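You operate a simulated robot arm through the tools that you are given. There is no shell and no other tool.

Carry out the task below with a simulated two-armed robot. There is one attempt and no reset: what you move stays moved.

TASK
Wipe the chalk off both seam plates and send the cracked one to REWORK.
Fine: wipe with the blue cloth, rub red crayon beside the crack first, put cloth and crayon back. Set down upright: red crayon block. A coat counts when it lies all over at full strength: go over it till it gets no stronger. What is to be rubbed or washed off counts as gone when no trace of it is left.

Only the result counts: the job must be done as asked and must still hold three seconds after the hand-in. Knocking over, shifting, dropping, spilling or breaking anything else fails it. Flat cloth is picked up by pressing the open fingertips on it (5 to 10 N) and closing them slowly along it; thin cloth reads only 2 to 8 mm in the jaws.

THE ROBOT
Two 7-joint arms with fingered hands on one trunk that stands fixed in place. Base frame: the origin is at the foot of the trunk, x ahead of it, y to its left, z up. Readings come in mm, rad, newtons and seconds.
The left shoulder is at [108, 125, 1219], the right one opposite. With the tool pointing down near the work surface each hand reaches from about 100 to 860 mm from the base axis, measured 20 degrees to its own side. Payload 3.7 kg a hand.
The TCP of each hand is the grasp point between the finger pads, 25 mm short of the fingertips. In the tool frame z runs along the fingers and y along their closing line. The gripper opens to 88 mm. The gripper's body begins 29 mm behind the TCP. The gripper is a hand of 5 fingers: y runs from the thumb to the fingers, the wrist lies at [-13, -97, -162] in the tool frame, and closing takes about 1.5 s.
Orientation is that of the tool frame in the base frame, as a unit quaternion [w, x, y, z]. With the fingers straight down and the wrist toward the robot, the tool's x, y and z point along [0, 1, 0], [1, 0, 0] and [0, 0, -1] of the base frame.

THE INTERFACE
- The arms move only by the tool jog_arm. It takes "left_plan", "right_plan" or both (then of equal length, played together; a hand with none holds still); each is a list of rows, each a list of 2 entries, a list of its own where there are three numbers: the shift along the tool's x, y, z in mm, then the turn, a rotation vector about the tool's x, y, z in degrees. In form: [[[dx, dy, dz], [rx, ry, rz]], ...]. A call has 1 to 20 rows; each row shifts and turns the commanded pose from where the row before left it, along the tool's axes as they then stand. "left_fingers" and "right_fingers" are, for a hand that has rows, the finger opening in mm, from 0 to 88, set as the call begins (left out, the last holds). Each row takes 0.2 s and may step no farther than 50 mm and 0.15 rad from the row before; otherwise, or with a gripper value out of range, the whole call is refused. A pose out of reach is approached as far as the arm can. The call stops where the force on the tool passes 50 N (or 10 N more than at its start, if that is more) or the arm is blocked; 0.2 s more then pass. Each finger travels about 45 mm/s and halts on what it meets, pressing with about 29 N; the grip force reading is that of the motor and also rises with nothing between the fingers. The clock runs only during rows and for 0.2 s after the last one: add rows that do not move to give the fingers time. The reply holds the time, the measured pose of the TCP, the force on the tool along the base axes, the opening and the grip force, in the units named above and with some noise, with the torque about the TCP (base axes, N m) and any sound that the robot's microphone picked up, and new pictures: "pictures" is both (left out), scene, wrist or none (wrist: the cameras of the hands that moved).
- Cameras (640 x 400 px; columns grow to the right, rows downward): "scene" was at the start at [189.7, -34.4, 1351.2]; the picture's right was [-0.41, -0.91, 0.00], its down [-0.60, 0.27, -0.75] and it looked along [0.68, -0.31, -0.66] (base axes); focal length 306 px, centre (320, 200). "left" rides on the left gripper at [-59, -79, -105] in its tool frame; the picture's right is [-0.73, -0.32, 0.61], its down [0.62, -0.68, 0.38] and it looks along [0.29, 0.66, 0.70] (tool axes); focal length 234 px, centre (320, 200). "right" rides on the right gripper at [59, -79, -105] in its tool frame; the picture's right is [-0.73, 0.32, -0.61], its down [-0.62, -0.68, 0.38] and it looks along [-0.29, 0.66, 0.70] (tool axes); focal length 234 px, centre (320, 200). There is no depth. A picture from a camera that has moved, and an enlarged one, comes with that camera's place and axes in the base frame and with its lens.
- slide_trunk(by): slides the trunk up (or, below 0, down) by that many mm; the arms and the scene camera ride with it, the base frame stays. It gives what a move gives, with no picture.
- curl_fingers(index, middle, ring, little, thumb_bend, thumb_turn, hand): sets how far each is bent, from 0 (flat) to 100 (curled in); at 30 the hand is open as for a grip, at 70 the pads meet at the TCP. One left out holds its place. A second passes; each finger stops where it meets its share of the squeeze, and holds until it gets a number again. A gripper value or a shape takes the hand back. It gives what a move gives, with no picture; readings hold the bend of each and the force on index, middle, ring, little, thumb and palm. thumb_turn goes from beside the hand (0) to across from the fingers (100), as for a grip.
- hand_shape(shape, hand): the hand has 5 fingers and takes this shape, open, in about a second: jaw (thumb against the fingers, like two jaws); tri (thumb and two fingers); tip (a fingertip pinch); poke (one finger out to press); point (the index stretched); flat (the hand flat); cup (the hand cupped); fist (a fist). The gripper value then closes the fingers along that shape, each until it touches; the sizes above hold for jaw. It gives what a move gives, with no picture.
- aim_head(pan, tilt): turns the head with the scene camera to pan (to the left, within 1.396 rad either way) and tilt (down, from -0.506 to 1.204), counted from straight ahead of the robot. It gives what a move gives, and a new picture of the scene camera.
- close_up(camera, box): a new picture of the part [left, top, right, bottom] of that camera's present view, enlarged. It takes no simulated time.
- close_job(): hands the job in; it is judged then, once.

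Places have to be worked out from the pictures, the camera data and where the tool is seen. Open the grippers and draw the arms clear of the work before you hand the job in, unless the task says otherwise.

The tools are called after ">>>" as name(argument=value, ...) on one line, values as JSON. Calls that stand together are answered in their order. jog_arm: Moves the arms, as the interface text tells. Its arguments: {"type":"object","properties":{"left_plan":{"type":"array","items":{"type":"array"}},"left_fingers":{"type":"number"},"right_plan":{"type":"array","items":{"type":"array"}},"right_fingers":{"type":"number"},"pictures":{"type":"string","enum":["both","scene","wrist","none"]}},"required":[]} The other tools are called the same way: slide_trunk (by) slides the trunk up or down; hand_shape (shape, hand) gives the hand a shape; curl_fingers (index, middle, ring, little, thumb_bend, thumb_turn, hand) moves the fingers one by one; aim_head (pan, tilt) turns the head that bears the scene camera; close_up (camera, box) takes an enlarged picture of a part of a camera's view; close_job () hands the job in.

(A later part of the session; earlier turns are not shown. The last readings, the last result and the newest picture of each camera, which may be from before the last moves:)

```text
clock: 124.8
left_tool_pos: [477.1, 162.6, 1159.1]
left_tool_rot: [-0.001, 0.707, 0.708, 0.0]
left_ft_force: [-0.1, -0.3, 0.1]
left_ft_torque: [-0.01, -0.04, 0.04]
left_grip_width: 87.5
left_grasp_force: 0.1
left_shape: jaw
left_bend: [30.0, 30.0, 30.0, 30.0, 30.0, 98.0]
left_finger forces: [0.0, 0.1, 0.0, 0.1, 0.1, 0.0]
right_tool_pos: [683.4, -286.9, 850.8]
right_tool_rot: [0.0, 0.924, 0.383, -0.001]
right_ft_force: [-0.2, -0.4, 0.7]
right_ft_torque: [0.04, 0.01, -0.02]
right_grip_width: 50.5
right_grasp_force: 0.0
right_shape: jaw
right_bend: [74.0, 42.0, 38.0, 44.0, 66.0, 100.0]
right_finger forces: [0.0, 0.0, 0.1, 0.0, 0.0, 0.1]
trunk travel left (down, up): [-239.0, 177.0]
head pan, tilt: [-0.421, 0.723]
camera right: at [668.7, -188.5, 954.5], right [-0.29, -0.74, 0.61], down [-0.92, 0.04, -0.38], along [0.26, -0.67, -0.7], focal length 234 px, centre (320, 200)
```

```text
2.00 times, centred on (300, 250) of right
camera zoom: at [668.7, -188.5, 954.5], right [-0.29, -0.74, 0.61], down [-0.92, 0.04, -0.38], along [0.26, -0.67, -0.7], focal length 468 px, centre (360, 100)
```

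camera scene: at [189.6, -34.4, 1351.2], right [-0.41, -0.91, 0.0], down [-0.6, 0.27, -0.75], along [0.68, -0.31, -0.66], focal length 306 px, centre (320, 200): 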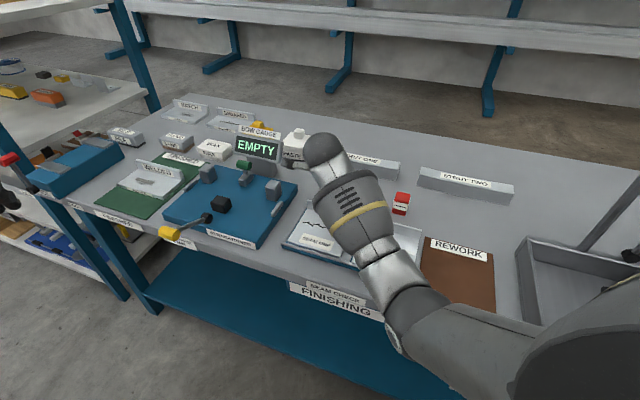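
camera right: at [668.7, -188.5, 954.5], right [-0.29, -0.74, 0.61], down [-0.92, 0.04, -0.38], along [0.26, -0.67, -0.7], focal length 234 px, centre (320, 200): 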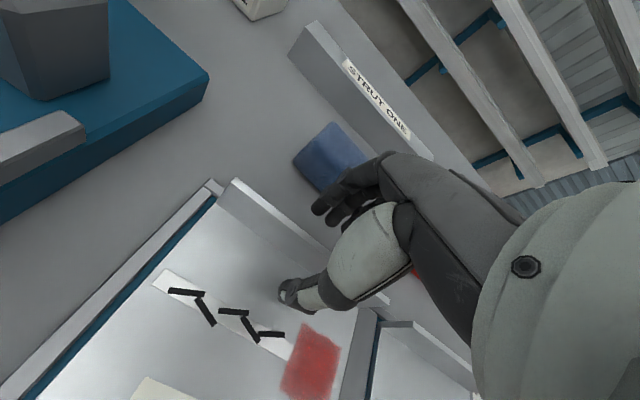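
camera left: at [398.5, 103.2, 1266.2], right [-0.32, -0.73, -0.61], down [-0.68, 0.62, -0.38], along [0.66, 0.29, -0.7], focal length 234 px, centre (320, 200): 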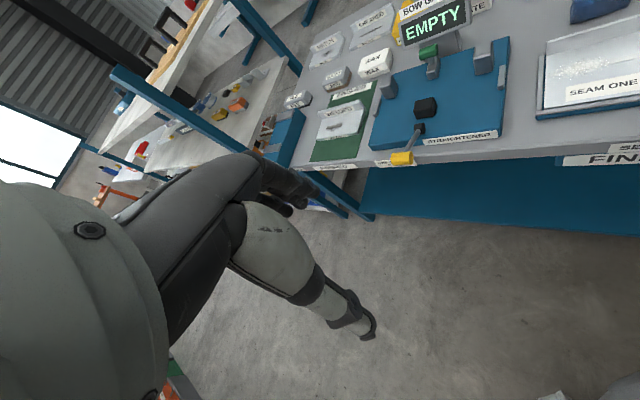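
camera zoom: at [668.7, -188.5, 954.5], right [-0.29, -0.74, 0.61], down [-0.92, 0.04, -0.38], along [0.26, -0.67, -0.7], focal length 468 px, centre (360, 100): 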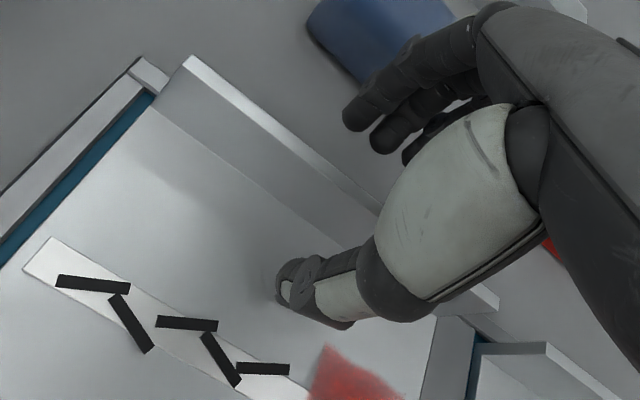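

Still free. I lower 6 mm more, so fingertips are about 5 mm above the plate, and then close on the flange.

>>> jog_arm(right_plan=[[[0, 0, 3], [0, 0, 0]], [[0, 0, 3], [0, 0, 0]], [[0, 0, 0], [0, 0, 0]]], pictures="none")

>>> jog_arm(right_plan=[[[0, 0, 0], [0, 0, 0]], [[0, 0, 0], [0, 0, 0]], [[0, 0, 0], [0, 0, 0]], [[0, 0, 0], [0, 0, 0]], [[0, 0, 0], [0, 0, 0]], [[0, 0, 0], [0, 0, 0]], [[0, 0, 0], [0, 0, 0]], [[0, 0, 0], [0, 0, 0]]], right_fingers=0, pictures="wrist")

>>> close_up(camera="right", box=[200, 150, 400, 350])

>>> close_up(camera="left", box=[520, 0, 640, 110])

```text
clock: 125.6
left_tool_pos: [476.7, 161.6, 1158.6]
left_tool_rot: [-0.001, 0.707, 0.707, 0.0]
left_ft_force: [0.9, -1.0, 0.3]
left_ft_torque: [-0.01, 0.01, 0.0]
left_grip_width: 87.8
left_grasp_force: 0.1
left_shape: jaw
left_bend: [30.0, 30.0, 30.0, 30.0, 30.0, 98.0]
left_finger forces: [0.1, 0.0, 0.0, 0.1, 0.0, 0.0]
right_tool_pos: [682.9, -286.8, 845.3]
right_tool_rot: [0.001, 0.924, 0.382, 0.0]
right_ft_force: [-0.5, 0.2, 2.8]
right_ft_torque: [0.08, 0.06, 0.03]
right_grip_width: 50.2
right_grasp_force: 0.1
right_shape: jaw
right_bend: [74.0, 42.0, 38.0, 44.0, 66.0, 100.0]
right_finger forces: [0.1, 0.0, 0.1, 0.0, 3.3, 0.0]
trunk travel left (down, up): [-239.0, 177.0]
head pan, tilt: [-0.421, 0.723]
```

```text
clock: 127.4
left_tool_pos: [477.2, 161.7, 1159.0]
left_tool_rot: [0.0, 0.707, 0.707, 0.0]
left_ft_force: [-0.5, 0.5, -0.5]
left_ft_torque: [0.01, 0.0, 0.01]
left_grip_width: 87.5
left_grasp_force: 0.1
left_shape: jaw
left_bend: [30.0, 30.0, 30.0, 30.0, 30.0, 98.0]
left_finger forces: [0.0, 0.0, 0.1, 0.1, 0.0, 0.1]
right_tool_pos: [682.7, -286.1, 845.0]
right_tool_rot: [0.0, 0.924, 0.382, 0.0]
right_ft_force: [-0.1, 0.8, 1.8]
right_ft_torque: [0.07, 0.04, 0.07]
right_grip_width: 8.0
right_grasp_force: 29.1
right_shape: jaw
right_bend: [70.0, 70.0, 70.0, 70.0, 77.0, 100.0]
right_finger forces: [11.8, 6.2, 2.0, 0.0, 23.4, 0.0]
trunk travel left (down, up): [-239.0, 177.0]
head pan, tilt: [-0.421, 0.723]
camera right: at [668.6, -188.5, 948.5], right [-0.29, -0.74, 0.61], down [-0.92, 0.04, -0.38], along [0.26, -0.67, -0.7], focal length 234 px, centre (320, 200)
```

right: 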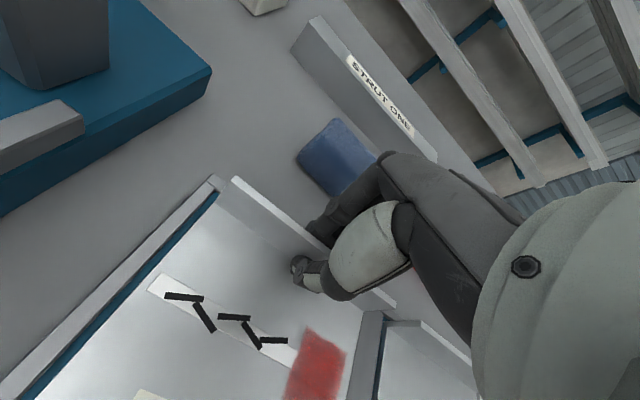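

```text
2.00 times, centred on (300, 250) of right
camera zoom: at [668.6, -188.5, 948.5], right [-0.29, -0.74, 0.61], down [-0.92, 0.04, -0.38], along [0.26, -0.67, -0.7], focal length 468 px, centre (360, 100)
```

zoom: 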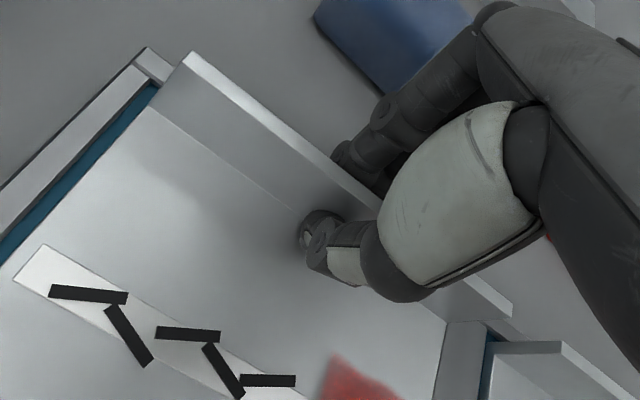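

```text
3.64 times, centred on (580, 55) of left
camera zoom: at [398.1, 103.4, 1266.6], right [-0.32, -0.73, -0.61], down [-0.68, 0.62, -0.38], along [0.66, 0.29, -0.7], focal length 852 px, centre (-626, 727)
```

zoom: 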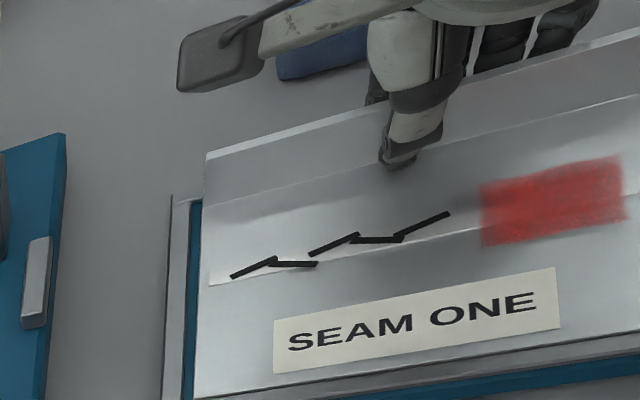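

The flange is gripped (29 N). I lift slowly and watch how the plate hangs.

>>> jog_arm(right_plan=[[[0, 0, -4], [0, 0, 0]], [[0, 0, -6], [0, 0, 0]], [[0, 0, -10], [0, 0, 0]], [[0, 0, -10], [0, 0, 0]], [[0, 0, 0], [0, 0, 0]]], pictures="both")

>>> close_up(camera="left", box=[520, 0, 640, 110])

>>> close_up(camera="scene", box=[270, 180, 390, 270])

```text
clock: 128.6
left_tool_pos: [478.4, 161.2, 1160.3]
left_tool_rot: [0.0, 0.707, 0.707, 0.0]
left_ft_force: [-0.3, -0.5, 0.3]
left_ft_torque: [0.01, -0.02, 0.0]
left_grip_width: 87.7
left_grasp_force: 0.0
left_shape: jaw
left_bend: [30.0, 30.0, 30.0, 30.0, 30.0, 98.0]
left_finger forces: [0.1, 0.0, 0.0, 0.1, 0.0, 0.0]
right_tool_pos: [685.3, -287.0, 874.0]
right_tool_rot: [0.0, 0.924, 0.383, 0.0]
right_ft_force: [-0.3, -0.7, -2.0]
right_ft_torque: [-0.12, -0.06, 0.01]
right_grip_width: 7.3
right_grasp_force: 29.2
right_shape: jaw
right_bend: [70.0, 70.0, 70.0, 70.0, 77.0, 100.0]
right_finger forces: [13.7, 7.2, 1.3, 0.1, 22.9, 0.0]
trunk travel left (down, up): [-239.0, 177.0]
head pan, tilt: [-0.421, 0.723]
camera scene: at [190.0, -34.5, 1351.1], right [-0.41, -0.91, 0.0], down [-0.6, 0.27, -0.75], along [0.68, -0.31, -0.66], focal length 306 px, centre (320, 200)
camera right: at [669.8, -189.3, 978.1], right [-0.28, -0.74, 0.61], down [-0.92, 0.04, -0.38], along [0.26, -0.67, -0.7], focal length 234 px, centre (320, 200)
```

scene: 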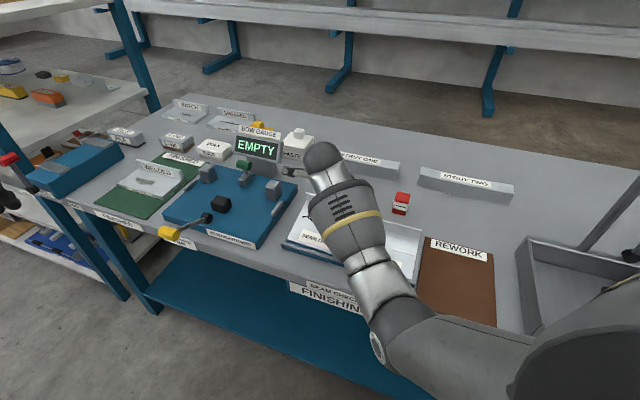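
right: 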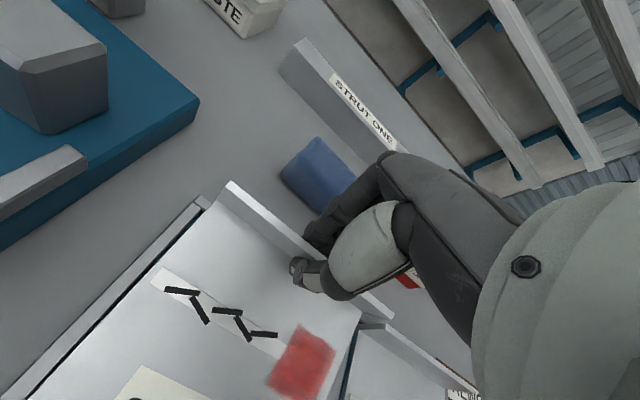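

```text
3.64 times, centred on (580, 55) of left
camera zoom: at [398.6, 103.2, 1266.4], right [-0.32, -0.73, -0.61], down [-0.68, 0.62, -0.38], along [0.66, 0.29, -0.7], focal length 852 px, centre (-626, 727)
```

zoom: 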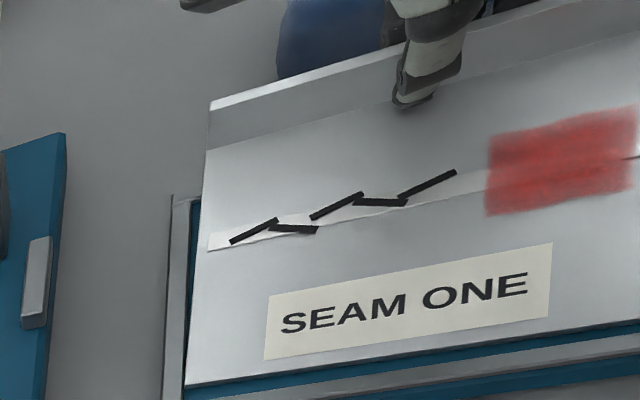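

```text
4.44 times, centred on (330, 225) of scene
camera zoom: at [190.0, -34.5, 1351.1], right [-0.41, -0.91, 0.0], down [-0.6, 0.27, -0.75], along [0.68, -0.31, -0.66], focal length 1359 px, centre (276, 89)
```

zoom: 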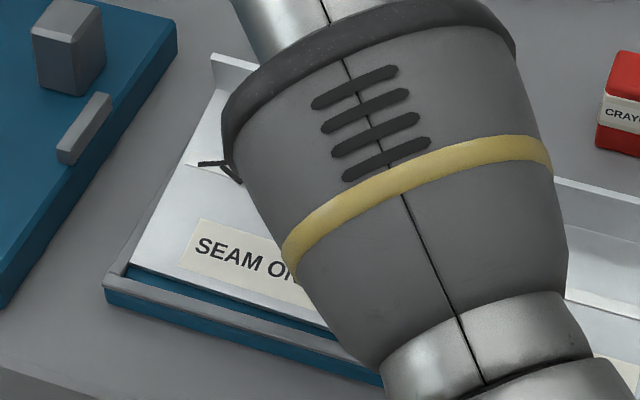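

The plate comes up with its front drooping about 13° but the grip is firm. I keep lifting to about z=970.

>>> jog_arm(right_plan=[[[0, 0, -12], [0, 0, 0]], [[0, 0, -14], [0, 0, 0]], [[0, 0, -14], [0, 0, 0]], [[0, 0, -14], [0, 0, 0]], [[0, 0, -14], [0, 0, 0]], [[0, 0, -14], [0, 0, 0]], [[0, 0, -12], [0, 0, 0]], [[0, 0, 0], [0, 0, 0]]], pictures="both")

>>> close_up(camera="left", box=[520, 0, 640, 110])

>>> close_up(camera="scene", box=[250, 140, 400, 260])

```text
clock: 130.4
left_tool_pos: [477.8, 160.7, 1160.2]
left_tool_rot: [0.0, 0.707, 0.707, 0.0]
left_ft_force: [-0.2, -0.7, 0.2]
left_ft_torque: [0.0, -0.01, -0.03]
left_grip_width: 87.6
left_grasp_force: 0.0
left_shape: jaw
left_bend: [30.0, 30.0, 30.0, 30.0, 30.0, 98.0]
left_finger forces: [0.0, 0.0, 0.1, 0.0, 0.1, 0.0]
right_tool_pos: [682.5, -287.4, 969.6]
right_tool_rot: [-0.001, 0.924, 0.383, -0.001]
right_ft_force: [-0.7, -0.6, -1.0]
right_ft_torque: [-0.09, -0.09, -0.04]
right_grip_width: 7.3
right_grasp_force: 28.8
right_shape: jaw
right_bend: [70.0, 70.0, 70.0, 70.0, 76.0, 100.0]
right_finger forces: [15.5, 6.5, 0.4, 0.0, 23.1, 0.1]
trunk travel left (down, up): [-239.0, 177.0]
head pan, tilt: [-0.421, 0.723]
camera scene: at [190.1, -34.5, 1351.1], right [-0.41, -0.91, 0.0], down [-0.6, 0.27, -0.75], along [0.68, -0.31, -0.66], focal length 306 px, centre (320, 200)
camera right: at [669.3, -189.2, 1072.0], right [-0.28, -0.74, 0.61], down [-0.92, 0.04, -0.38], along [0.26, -0.67, -0.7], focal length 234 px, centre (320, 200)
```

scene: 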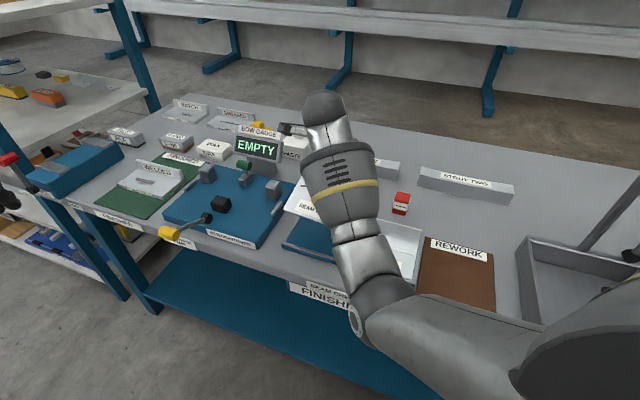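
right: 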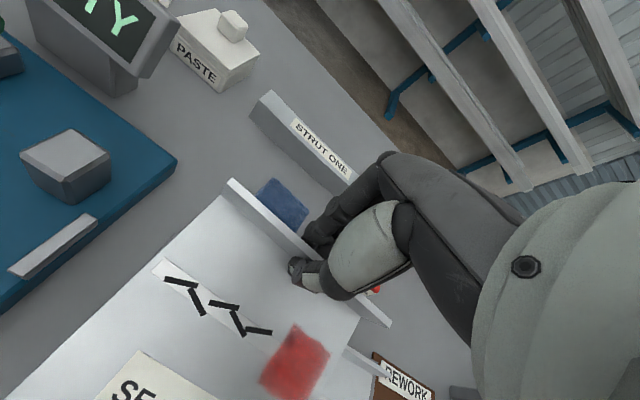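

```text
3.64 times, centred on (580, 55) of left
camera zoom: at [398.7, 103.2, 1266.4], right [-0.32, -0.73, -0.61], down [-0.68, 0.62, -0.38], along [0.66, 0.29, -0.7], focal length 852 px, centre (-626, 727)
```

zoom: 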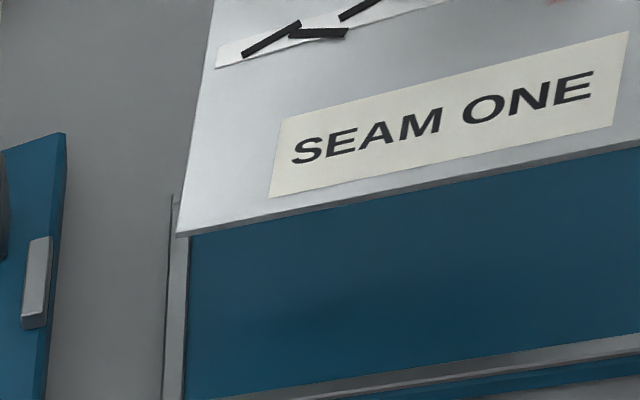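

```text
3.33 times, centred on (325, 200) of scene
camera zoom: at [190.1, -34.5, 1351.1], right [-0.41, -0.91, 0.0], down [-0.6, 0.27, -0.75], along [0.68, -0.31, -0.66], focal length 1019 px, centre (303, 200)
```

zoom: 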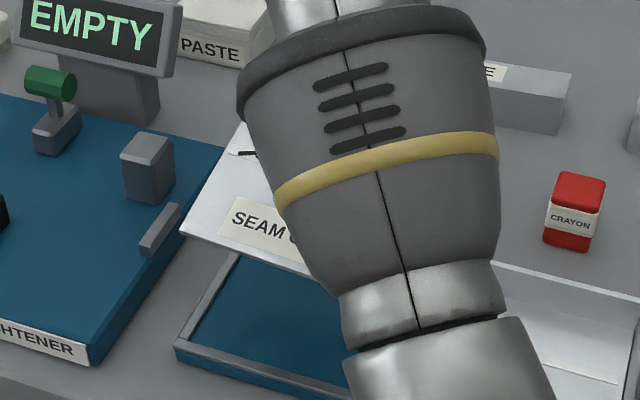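

The plate hangs steadily with about 17° droop, its lowest edge near z≈900, well above plate two's flange. I carry it slowly along the bench to above the REWORK mat.

>>> jog_arm(right_plan=[[[-12, -0.8, 0], [0, 0, 0]], [[-18, -1, 0], [0, 0, 0]], [[-20, -1, 0], [0, 0, 0]], [[-20, -1, 0], [0, 0, 0]], [[-20, -1, 0], [0, 0, 0]], [[-20, -1, 0], [0, 0, 0]], [[-20, -1, 0], [0, 0, 0]], [[-20, -1, 0], [0, 0, 0]], [[-20, -1, 0], [0, 0, 0]], [[-20, -1, 0], [0, 0, 0]], [[-20, -1, 0], [0, 0, 0]], [[-20, -1, 0], [0, 0, 0]], [[-20, -1, 0], [0, 0, 0]], [[-20, -1, 0], [0, 0, 0]], [[-20, -1, 0], [0, 0, 0]], [[-12, -0.9, 0], [0, 0, 0]], [[-7, 0, 0], [0, 0, 0]], [[0, 0, 0], [0, 0, 0]]], pictures="both")

```text
clock: 134.2
left_tool_pos: [478.2, 161.0, 1159.8]
left_tool_rot: [0.0, 0.707, 0.707, -0.001]
left_ft_force: [0.4, -0.5, -0.5]
left_ft_torque: [0.01, -0.02, -0.02]
left_grip_width: 87.9
left_grasp_force: 0.1
left_shape: jaw
left_bend: [30.0, 30.0, 30.0, 30.0, 30.0, 98.0]
left_finger forces: [0.0, 0.0, 0.0, 0.1, 0.1, 0.0]
right_tool_pos: [454.2, -493.6, 968.2]
right_tool_rot: [0.0, 0.924, 0.383, 0.0]
right_ft_force: [0.2, 0.7, -2.8]
right_ft_torque: [-0.1, -0.04, 0.0]
right_grip_width: 7.1
right_grasp_force: 29.3
right_shape: jaw
right_bend: [70.0, 70.0, 70.0, 70.0, 76.0, 100.0]
right_finger forces: [15.6, 6.4, 0.3, 0.0, 23.0, 0.0]
trunk travel left (down, up): [-239.0, 177.0]
head pan, tilt: [-0.421, 0.723]
camera scene: at [190.0, -34.6, 1351.1], right [-0.41, -0.91, 0.0], down [-0.6, 0.27, -0.75], along [0.68, -0.31, -0.66], focal length 306 px, centre (320, 200)
camera right: at [440.2, -396.1, 1071.9], right [-0.29, -0.74, 0.61], down [-0.92, 0.04, -0.38], along [0.26, -0.67, -0.7], focal length 234 px, centre (320, 200)
```

scene: 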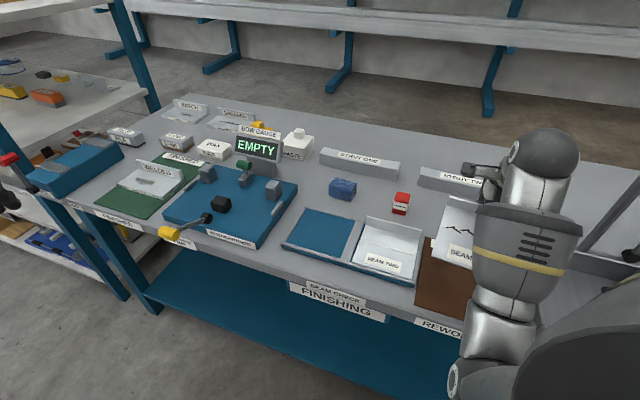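
right: 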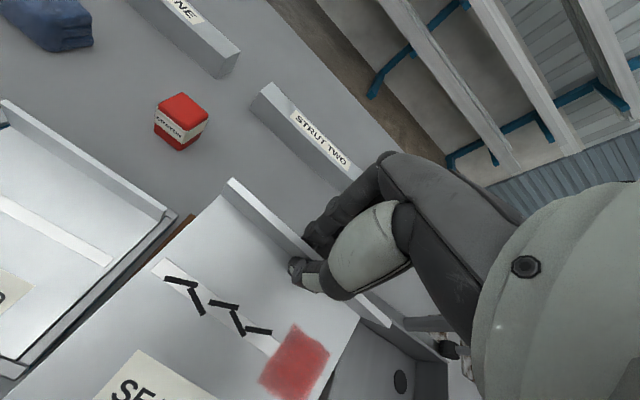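

The plate is above the mat at (454,-494). I tilt the hand by 12° to bring the plate nearly level before lowering.

>>> jog_arm(right_plan=[[[0, 0, 0], [4, 0, 0]], [[0, 0, 0], [4, 0, 0]], [[0, 0, 0], [4, 0, 0]], [[0, 0, 0], [0, 0, 0]]], pictures="both")

>>> close_up(camera="scene", box=[400, 160, 600, 340])

```text
clock: 135.2
left_tool_pos: [477.5, 160.6, 1159.6]
left_tool_rot: [-0.001, 0.708, 0.707, -0.001]
left_ft_force: [0.0, 0.7, 0.5]
left_ft_torque: [-0.02, 0.0, -0.01]
left_grip_width: 87.6
left_grasp_force: 0.0
left_shape: jaw
left_bend: [30.0, 30.0, 30.0, 30.0, 30.0, 98.0]
left_finger forces: [0.1, 0.0, 0.0, 0.0, 0.0, 0.0]
right_tool_pos: [454.0, -494.5, 968.4]
right_tool_rot: [-0.097, 0.919, 0.38, -0.041]
right_ft_force: [1.2, -0.4, -2.5]
right_ft_torque: [-0.11, -0.08, 0.0]
right_grip_width: 7.2
right_grasp_force: 29.1
right_shape: jaw
right_bend: [70.0, 70.0, 70.0, 70.0, 76.0, 100.0]
right_finger forces: [15.8, 6.7, 0.3, 0.0, 23.0, 0.0]
trunk travel left (down, up): [-239.0, 177.0]
head pan, tilt: [-0.421, 0.723]
camera scene: at [189.9, -34.6, 1351.2], right [-0.41, -0.91, 0.0], down [-0.6, 0.27, -0.75], along [0.68, -0.31, -0.66], focal length 306 px, centre (320, 200)
camera right: at [456.7, -413.0, 1086.1], right [-0.2, -0.83, 0.53], down [-0.97, 0.09, -0.23], along [0.15, -0.56, -0.82], focal length 234 px, centre (320, 200)
```

scene: 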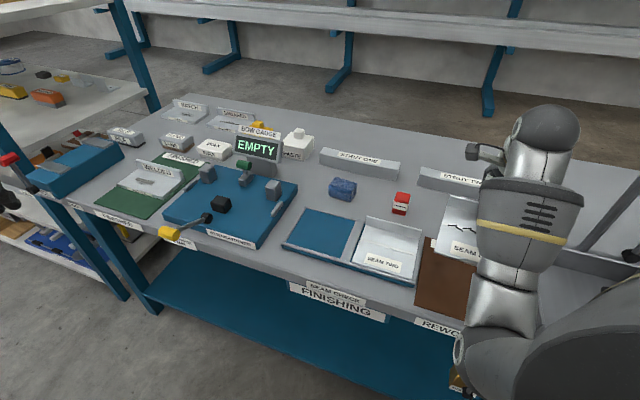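
right: 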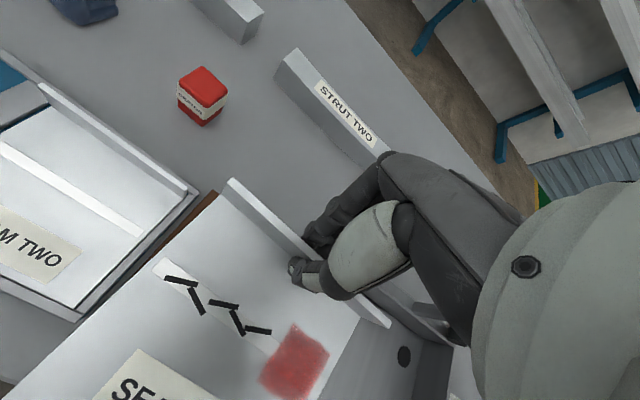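

```text
2.22 times, centred on (500, 250) of scene
camera zoom: at [189.9, -34.6, 1351.2], right [-0.41, -0.91, 0.0], down [-0.6, 0.27, -0.75], along [0.68, -0.31, -0.66], focal length 680 px, centre (-80, 89)
```

zoom: 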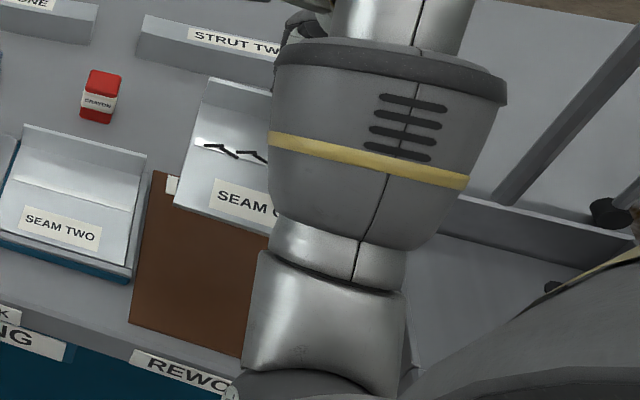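

Now only slightly front-low; plate edges would fall inside the mat with a few mm shift right. I lower vertically by about 90 mm with that shift.

>>> jog_arm(right_plan=[[[-2, 3.1, 14.7], [0, 0, 0]], [[-2, 3.1, 14.7], [0, 0, 0]], [[0, 3.1, 14.7], [0, 0, 0]], [[0, 3.1, 14.7], [0, 0, 0]], [[0, 3.1, 14.7], [0, 0, 0]], [[0, 3.1, 14.7], [0, 0, 0]], [[0, 0, 0], [0, 0, 0]]], pictures="both")

>>> close_up(camera="scene", box=[400, 180, 520, 340])

```text
clock: 136.8
left_tool_pos: [477.1, 161.1, 1159.7]
left_tool_rot: [0.0, 0.707, 0.707, 0.0]
left_ft_force: [-0.2, 0.0, 0.2]
left_ft_torque: [-0.01, 0.01, 0.02]
left_grip_width: 87.6
left_grasp_force: 0.1
left_shape: jaw
left_bend: [30.0, 30.0, 30.0, 30.0, 30.0, 98.0]
left_finger forces: [0.0, 0.0, 0.0, 0.1, 0.1, 0.1]
right_tool_pos: [450.4, -497.6, 878.0]
right_tool_rot: [-0.097, 0.919, 0.381, -0.039]
right_ft_force: [0.3, 0.3, -2.7]
right_ft_torque: [-0.12, -0.08, -0.01]
right_grip_width: 7.1
right_grasp_force: 28.8
right_shape: jaw
right_bend: [70.0, 70.0, 70.0, 70.0, 76.0, 100.0]
right_finger forces: [15.8, 6.6, 0.2, 0.1, 23.0, 0.1]
trunk travel left (down, up): [-239.0, 177.0]
head pan, tilt: [-0.421, 0.723]
camera scene: at [189.9, -34.6, 1351.2], right [-0.41, -0.91, 0.0], down [-0.6, 0.27, -0.75], along [0.68, -0.31, -0.66], focal length 306 px, centre (320, 200)
camera right: at [453.2, -416.5, 995.7], right [-0.2, -0.83, 0.53], down [-0.97, 0.09, -0.23], along [0.15, -0.56, -0.82], focal length 234 px, centre (320, 200)
```

scene: 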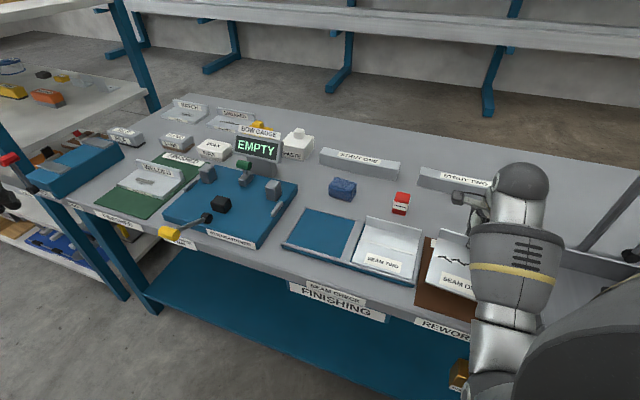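
right: 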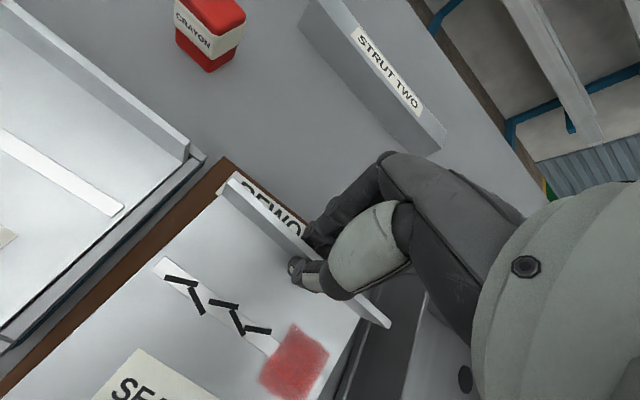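

```text
2.50 times, centred on (460, 260) of scene
camera zoom: at [189.9, -34.6, 1351.2], right [-0.41, -0.91, 0.0], down [-0.6, 0.27, -0.75], along [0.68, -0.31, -0.66], focal length 764 px, centre (-30, 50)
```

zoom: 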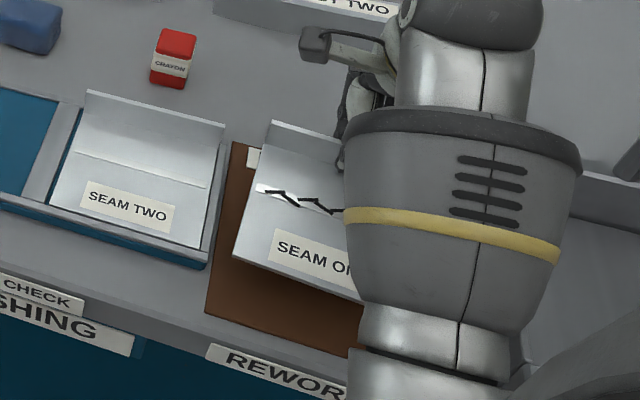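

Left edge is at u≈-46 and front at v≈550, inside the mat. I continue down more slowly to touch the front edge.

>>> jog_arm(right_plan=[[[0, 1.9, 8.8], [0, 0, 0]], [[0, 1.9, 8.8], [0, 0, 0]], [[0, 1.25, 5.9], [0, 0, 0]], [[0, 0.8, 3.9], [0, 0, 0]], [[0, 0, 0], [0, 0, 0]]], pictures="none")

>>> close_up(camera="scene", box=[400, 180, 520, 340])

```text
clock: 138.0
left_tool_pos: [477.5, 161.1, 1159.3]
left_tool_rot: [0.0, 0.707, 0.707, 0.0]
left_ft_force: [0.2, -0.3, -0.5]
left_ft_torque: [-0.01, 0.0, 0.02]
left_grip_width: 88.0
left_grasp_force: 0.1
left_shape: jaw
left_bend: [30.0, 30.0, 30.0, 30.0, 30.0, 98.0]
left_finger forces: [0.0, 0.1, 0.1, 0.0, 0.1, 0.0]
right_tool_pos: [450.7, -498.0, 850.7]
right_tool_rot: [-0.097, 0.919, 0.381, -0.039]
right_ft_force: [0.5, -0.1, -2.8]
right_ft_torque: [-0.11, -0.09, 0.0]
right_grip_width: 6.9
right_grasp_force: 28.6
right_shape: jaw
right_bend: [70.0, 70.0, 70.0, 70.0, 76.0, 100.0]
right_finger forces: [15.8, 6.6, 0.2, 0.0, 23.0, 0.1]
trunk travel left (down, up): [-239.0, 177.0]
head pan, tilt: [-0.421, 0.723]
```

```text
2.50 times, centred on (460, 260) of scene
camera zoom: at [189.9, -34.6, 1351.2], right [-0.41, -0.91, 0.0], down [-0.6, 0.27, -0.75], along [0.68, -0.31, -0.66], focal length 764 px, centre (-30, 50)
```

zoom: 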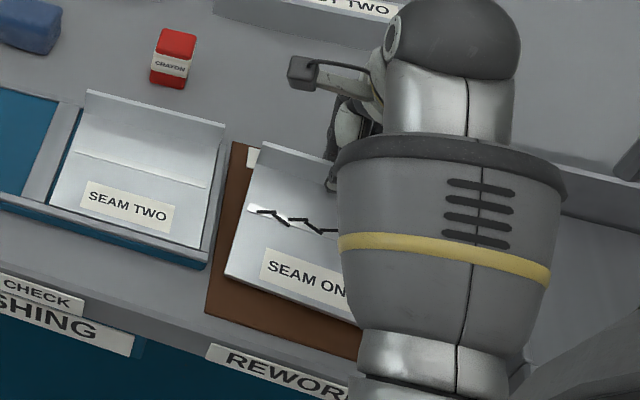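

The front edge is about a centimetre above the mat. Lowering in small steps until the force changes.

>>> jog_arm(right_plan=[[[0, 0.8, 3.9], [0, 0, 0]], [[0, 0.6, 2.9], [0, 0, 0]], [[0, 0.6, 2.9], [0, 0, 0]], [[0, 0, 0], [0, 0, 0]]], pictures="none")

>>> close_up(camera="scene", box=[400, 180, 520, 340])

```text
clock: 139.0
left_tool_pos: [477.1, 161.6, 1159.7]
left_tool_rot: [0.0, 0.708, 0.707, 0.0]
left_ft_force: [0.6, 0.1, -0.4]
left_ft_torque: [0.01, 0.01, 0.01]
left_grip_width: 87.6
left_grasp_force: 0.1
left_shape: jaw
left_bend: [30.0, 30.0, 30.0, 30.0, 30.0, 98.0]
left_finger forces: [0.0, 0.0, 0.0, 0.1, 0.1, 0.1]
right_tool_pos: [450.8, -498.4, 840.0]
right_tool_rot: [-0.097, 0.919, 0.38, -0.04]
right_ft_force: [-0.3, -0.3, -2.0]
right_ft_torque: [-0.06, -0.08, 0.01]
right_grip_width: 7.2
right_grasp_force: 28.7
right_shape: jaw
right_bend: [70.0, 70.0, 70.0, 70.0, 76.0, 100.0]
right_finger forces: [15.8, 5.6, 0.4, 0.0, 21.6, 0.0]
trunk travel left (down, up): [-239.0, 177.0]
head pan, tilt: [-0.421, 0.723]
```

```text
2.50 times, centred on (460, 260) of scene
camera zoom: at [189.9, -34.6, 1351.2], right [-0.41, -0.91, 0.0], down [-0.6, 0.27, -0.75], along [0.68, -0.31, -0.66], focal length 764 px, centre (-30, 50)
```

zoom: 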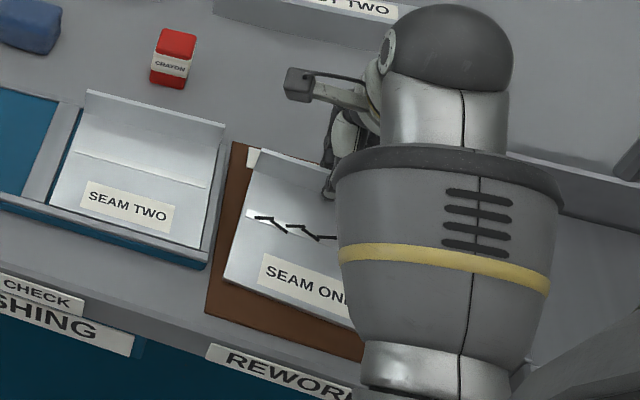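

The front edge has just touched. I lower the rear the remaining ~8 mm.

>>> jog_arm(right_plan=[[[0, 0.6, 2.9], [0, 0, 0]], [[0, 0.6, 2.9], [0, 0, 0]], [[0, 0, 0], [0, 0, 0]]], pictures="none")

```text
clock: 139.8
left_tool_pos: [478.1, 161.3, 1159.6]
left_tool_rot: [0.001, 0.707, 0.707, 0.0]
left_ft_force: [0.1, 0.5, -0.1]
left_ft_torque: [0.03, -0.01, -0.02]
left_grip_width: 87.9
left_grasp_force: 0.0
left_shape: jaw
left_bend: [30.0, 30.0, 30.0, 30.0, 30.0, 98.0]
left_finger forces: [0.1, 0.0, 0.0, 0.1, 0.0, 0.0]
right_tool_pos: [450.8, -499.6, 833.6]
right_tool_rot: [-0.097, 0.919, 0.381, -0.039]
right_ft_force: [0.0, 0.4, -2.2]
right_ft_torque: [-0.06, -0.02, 0.02]
right_grip_width: 6.8
right_grasp_force: 28.9
right_shape: jaw
right_bend: [70.0, 70.0, 70.0, 70.0, 76.0, 100.0]
right_finger forces: [15.2, 5.4, 0.5, 0.0, 21.0, 0.0]
trunk travel left (down, up): [-239.0, 177.0]
head pan, tilt: [-0.421, 0.723]
```

Still carrying part of the weight at 833.6; a few more small steps.

>>> jog_arm(right_plan=[[[0, 0.4, 2], [0, 0, 0]], [[0, 0.3, 1.5], [0, 0, 0]], [[0, 0, 0], [0, 0, 0]]], pictures="none")

>>> close_up(camera="scene", box=[420, 190, 500, 290])

```text
clock: 140.6
left_tool_pos: [475.8, 161.2, 1160.1]
left_tool_rot: [-0.001, 0.707, 0.707, 0.0]
left_ft_force: [-0.8, 0.1, -0.9]
left_ft_torque: [0.0, 0.01, 0.0]
left_grip_width: 87.9
left_grasp_force: 0.0
left_shape: jaw
left_bend: [30.0, 30.0, 30.0, 30.0, 30.0, 98.0]
left_finger forces: [0.1, 0.1, 0.0, 0.0, 0.0, 0.1]
right_tool_pos: [450.4, -499.1, 829.9]
right_tool_rot: [-0.095, 0.919, 0.381, -0.04]
right_ft_force: [0.2, -0.4, 1.3]
right_ft_torque: [0.02, 0.0, 0.0]
right_grip_width: 7.0
right_grasp_force: 29.4
right_shape: jaw
right_bend: [70.0, 70.0, 70.0, 70.0, 76.0, 100.0]
right_finger forces: [15.8, 5.6, 0.6, 0.0, 20.8, 0.0]
trunk travel left (down, up): [-239.0, 177.0]
head pan, tilt: [-0.421, 0.723]
```

```text
4.00 times, centred on (460, 240) of scene
camera zoom: at [189.6, -34.4, 1351.3], right [-0.41, -0.91, 0.0], down [-0.6, 0.27, -0.75], along [0.68, -0.31, -0.66], focal length 1223 px, centre (-240, 40)
```

zoom: 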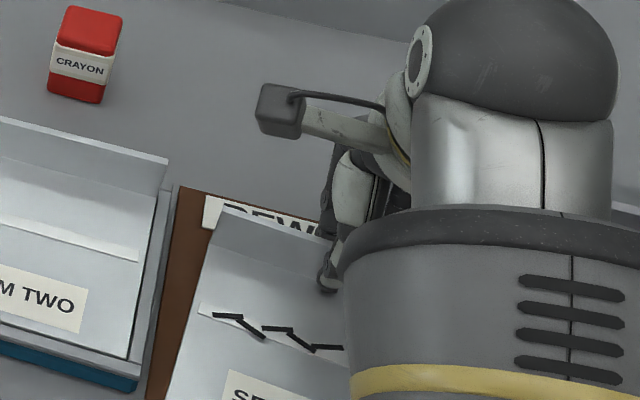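

The plate now rests on the mat (+1.3 N). I open only to about 36 mm, since the tilted rear fingers sit close to the table, and then rise.

>>> jog_arm(right_plan=[[[0, 0, 0], [0, 0, 0]], [[0, 0, 0], [0, 0, 0]], [[0, 0, 0], [0, 0, 0]], [[0, 0, 0], [0, 0, 0]], [[0, 0, 0], [0, 0, 0]]], right_fingers=36, pictures="wrist")

>>> close_up(camera="right", box=[180, 140, 420, 360])

```text
clock: 141.8
left_tool_pos: [477.1, 161.4, 1160.3]
left_tool_rot: [0.0, 0.707, 0.707, 0.001]
left_ft_force: [-0.6, 0.2, 0.4]
left_ft_torque: [0.05, 0.0, 0.01]
left_grip_width: 87.9
left_grasp_force: 0.1
left_shape: jaw
left_bend: [30.0, 30.0, 30.0, 30.0, 30.0, 98.0]
left_finger forces: [0.1, 0.0, 0.0, 0.0, 0.1, 0.0]
right_tool_pos: [449.4, -496.0, 832.2]
right_tool_rot: [-0.096, 0.919, 0.38, -0.04]
right_ft_force: [-1.7, 2.1, 8.8]
right_ft_torque: [-0.01, -0.05, -0.02]
right_grip_width: 33.4
right_grasp_force: 0.1
right_shape: jaw
right_bend: [75.0, 51.0, 45.0, 43.0, 72.0, 100.0]
right_finger forces: [6.2, 2.8, 0.1, 0.0, 0.1, 0.0]
trunk travel left (down, up): [-239.0, 177.0]
head pan, tilt: [-0.421, 0.723]
camera right: at [452.2, -415.4, 949.7], right [-0.2, -0.83, 0.53], down [-0.97, 0.09, -0.24], along [0.15, -0.56, -0.82], focal length 234 px, centre (320, 200)
```

right: 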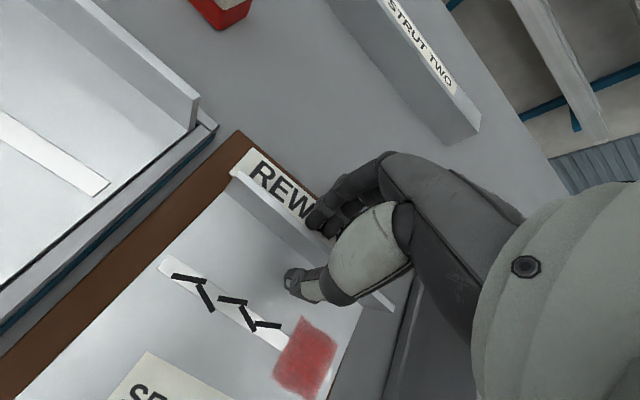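

```text
1.82 times, centred on (300, 250) of right
camera zoom: at [452.2, -415.4, 949.7], right [-0.2, -0.83, 0.53], down [-0.97, 0.09, -0.24], along [0.15, -0.56, -0.82], focal length 426 px, centre (356, 109)
```

zoom: 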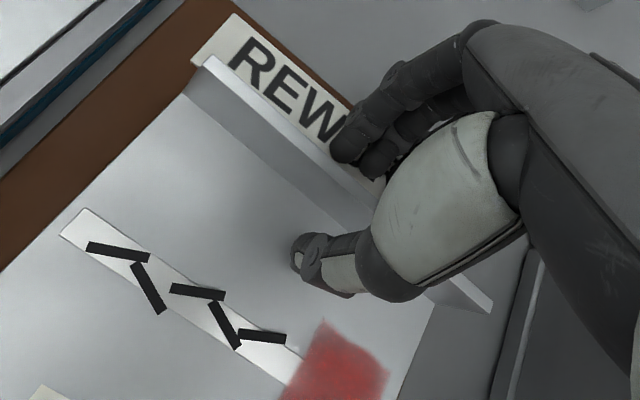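

Index and middle fingertips press on the mat behind the flange (8.8 N), so I rise vertically right away.

>>> jog_arm(right_plan=[[[0, -0.8, -4], [0, 0, 0]], [[0, -1.7, -7.8], [0, 0, 0]], [[0, -3.1, -14.7], [0, 0, 0]], [[0, -5.2, -24.4], [0, 0, 0]], [[0, -6.2, -29.3], [0, 0, 0]], [[0, -6.2, -29.3], [0, 0, 0]], [[0, 0, 0], [0, 0, 0]]], pictures="both")

>>> close_up(camera="right", box=[160, 140, 440, 400])

```text
clock: 143.4
left_tool_pos: [478.7, 161.9, 1159.3]
left_tool_rot: [0.001, 0.707, 0.707, 0.0]
left_ft_force: [-0.5, -0.2, -0.1]
left_ft_torque: [0.0, 0.0, 0.01]
left_grip_width: 87.8
left_grasp_force: 0.0
left_shape: jaw
left_bend: [30.0, 30.0, 30.0, 30.0, 30.0, 98.0]
left_finger forces: [0.0, 0.0, 0.1, 0.0, 0.1, 0.0]
right_tool_pos: [451.9, -496.9, 942.5]
right_tool_rot: [-0.096, 0.919, 0.381, -0.04]
right_ft_force: [0.3, 0.4, 0.6]
right_ft_torque: [0.02, 0.02, 0.0]
right_grip_width: 35.8
right_grasp_force: 0.0
right_shape: jaw
right_bend: [74.0, 48.0, 45.0, 43.0, 72.0, 100.0]
right_finger forces: [0.0, 0.0, 0.0, 0.0, 0.0, 0.0]
trunk travel left (down, up): [-239.0, 177.0]
head pan, tilt: [-0.421, 0.723]
camera scene: at [189.8, -34.5, 1351.1], right [-0.41, -0.91, 0.0], down [-0.6, 0.27, -0.75], along [0.68, -0.31, -0.66], focal length 306 px, centre (320, 200)
camera right: at [453.9, -415.5, 1060.2], right [-0.2, -0.83, 0.53], down [-0.97, 0.09, -0.23], along [0.15, -0.56, -0.82], focal length 234 px, centre (320, 200)
```

scene: 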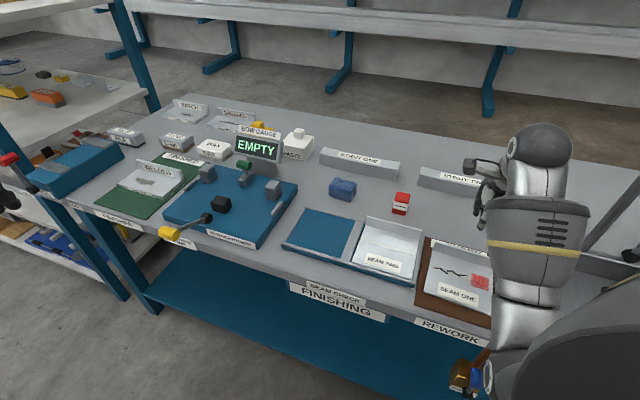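
right: 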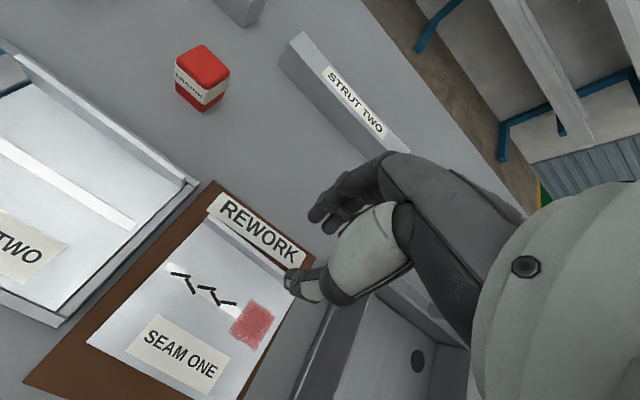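

```text
1.54 times, centred on (300, 270) of right
camera zoom: at [453.9, -415.5, 1060.2], right [-0.2, -0.83, 0.53], down [-0.97, 0.09, -0.23], along [0.15, -0.56, -0.82], focal length 360 px, centre (351, 92)
```

zoom: 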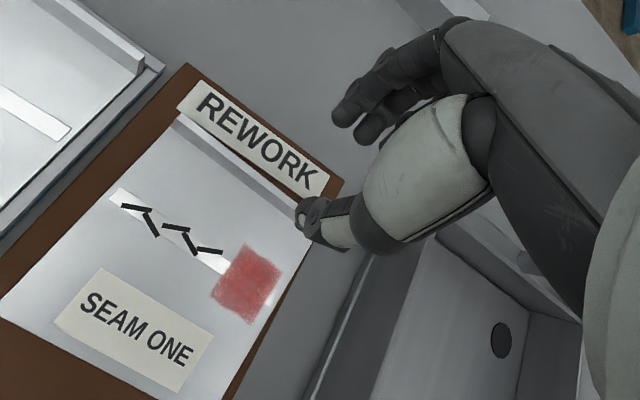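

The cracked plate lies on the REWORK mat, clear of the hand. I level the hand and move it off to the left to get an unobstructed view of the mat.

>>> jog_arm(right_plan=[[[0, 0, -15], [-4, 0, 0]], [[0, 0, -15], [-4, 0, 0]], [[0, 0, -15], [-4, 0, 0]], [[30, -5, -5], [0, 0, 0]], [[30, -5, -5], [0, 0, 0]], [[30, -5, -5], [0, 0, 0]], [[30, -5, -5], [0, 0, 0]], [[30, -5, -5], [0, 0, 0]], [[30, -5, -5], [0, 0, 0]], [[30, -5, -5], [0, 0, 0]], [[30, -5, -5], [0, 0, 0]], [[30, -5, -5], [0, 0, 0]], [[0, 0, 0], [0, 0, 0]]], right_fingers=88, pictures="both")

>>> close_up(camera="scene", box=[390, 220, 520, 350])

```text
clock: 146.2
left_tool_pos: [477.3, 161.6, 1160.0]
left_tool_rot: [0.001, 0.707, 0.707, 0.0]
left_ft_force: [0.8, 0.9, -0.3]
left_ft_torque: [-0.01, 0.0, 0.0]
left_grip_width: 87.6
left_grasp_force: 0.1
left_shape: jaw
left_bend: [30.0, 30.0, 30.0, 30.0, 30.0, 98.0]
left_finger forces: [0.0, 0.0, 0.0, 0.0, 0.0, 0.1]
right_tool_pos: [614.4, -278.8, 1031.4]
right_tool_rot: [0.0, 0.924, 0.382, 0.0]
right_ft_force: [-0.3, -0.6, -0.2]
right_ft_torque: [0.0, -0.04, 0.04]
right_grip_width: 87.6
right_grasp_force: 0.1
right_shape: jaw
right_bend: [30.0, 30.0, 30.0, 30.0, 30.0, 98.0]
right_finger forces: [0.0, 0.1, 0.0, 0.1, 0.0, 0.1]
trunk travel left (down, up): [-239.0, 177.0]
head pan, tilt: [-0.421, 0.723]
camera scene: at [189.7, -34.6, 1351.2], right [-0.41, -0.91, 0.0], down [-0.6, 0.27, -0.75], along [0.68, -0.31, -0.66], focal length 306 px, centre (320, 200)
camera right: at [600.4, -181.3, 1135.5], right [-0.29, -0.74, 0.61], down [-0.92, 0.04, -0.38], along [0.26, -0.67, -0.7], focal length 234 px, centre (320, 200)
```

scene: 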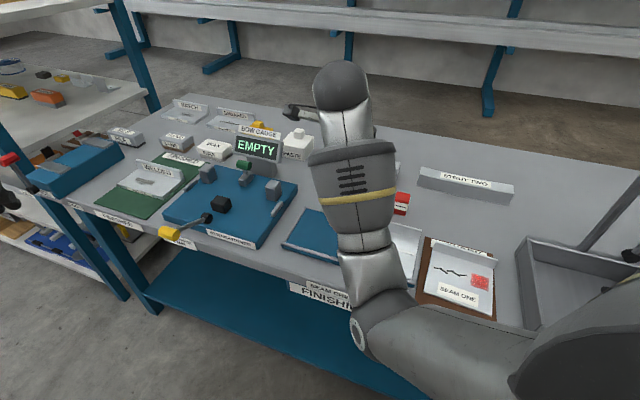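
right: 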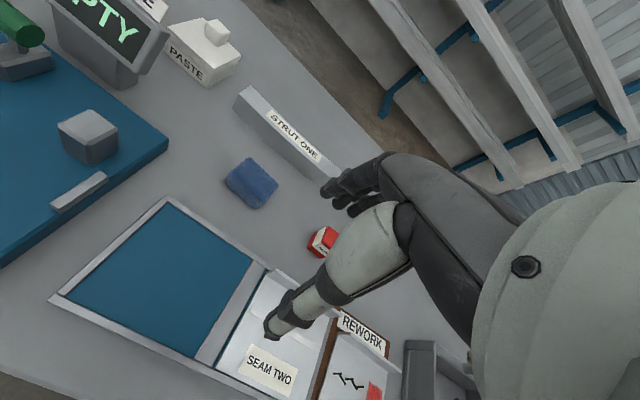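

```text
3.08 times, centred on (455, 285) of scene
camera zoom: at [189.7, -34.6, 1351.2], right [-0.41, -0.91, 0.0], down [-0.6, 0.27, -0.75], along [0.68, -0.31, -0.66], focal length 941 px, centre (-95, -62)
```

zoom: 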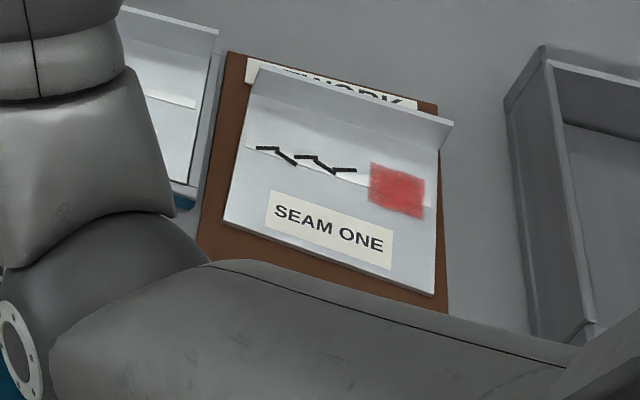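

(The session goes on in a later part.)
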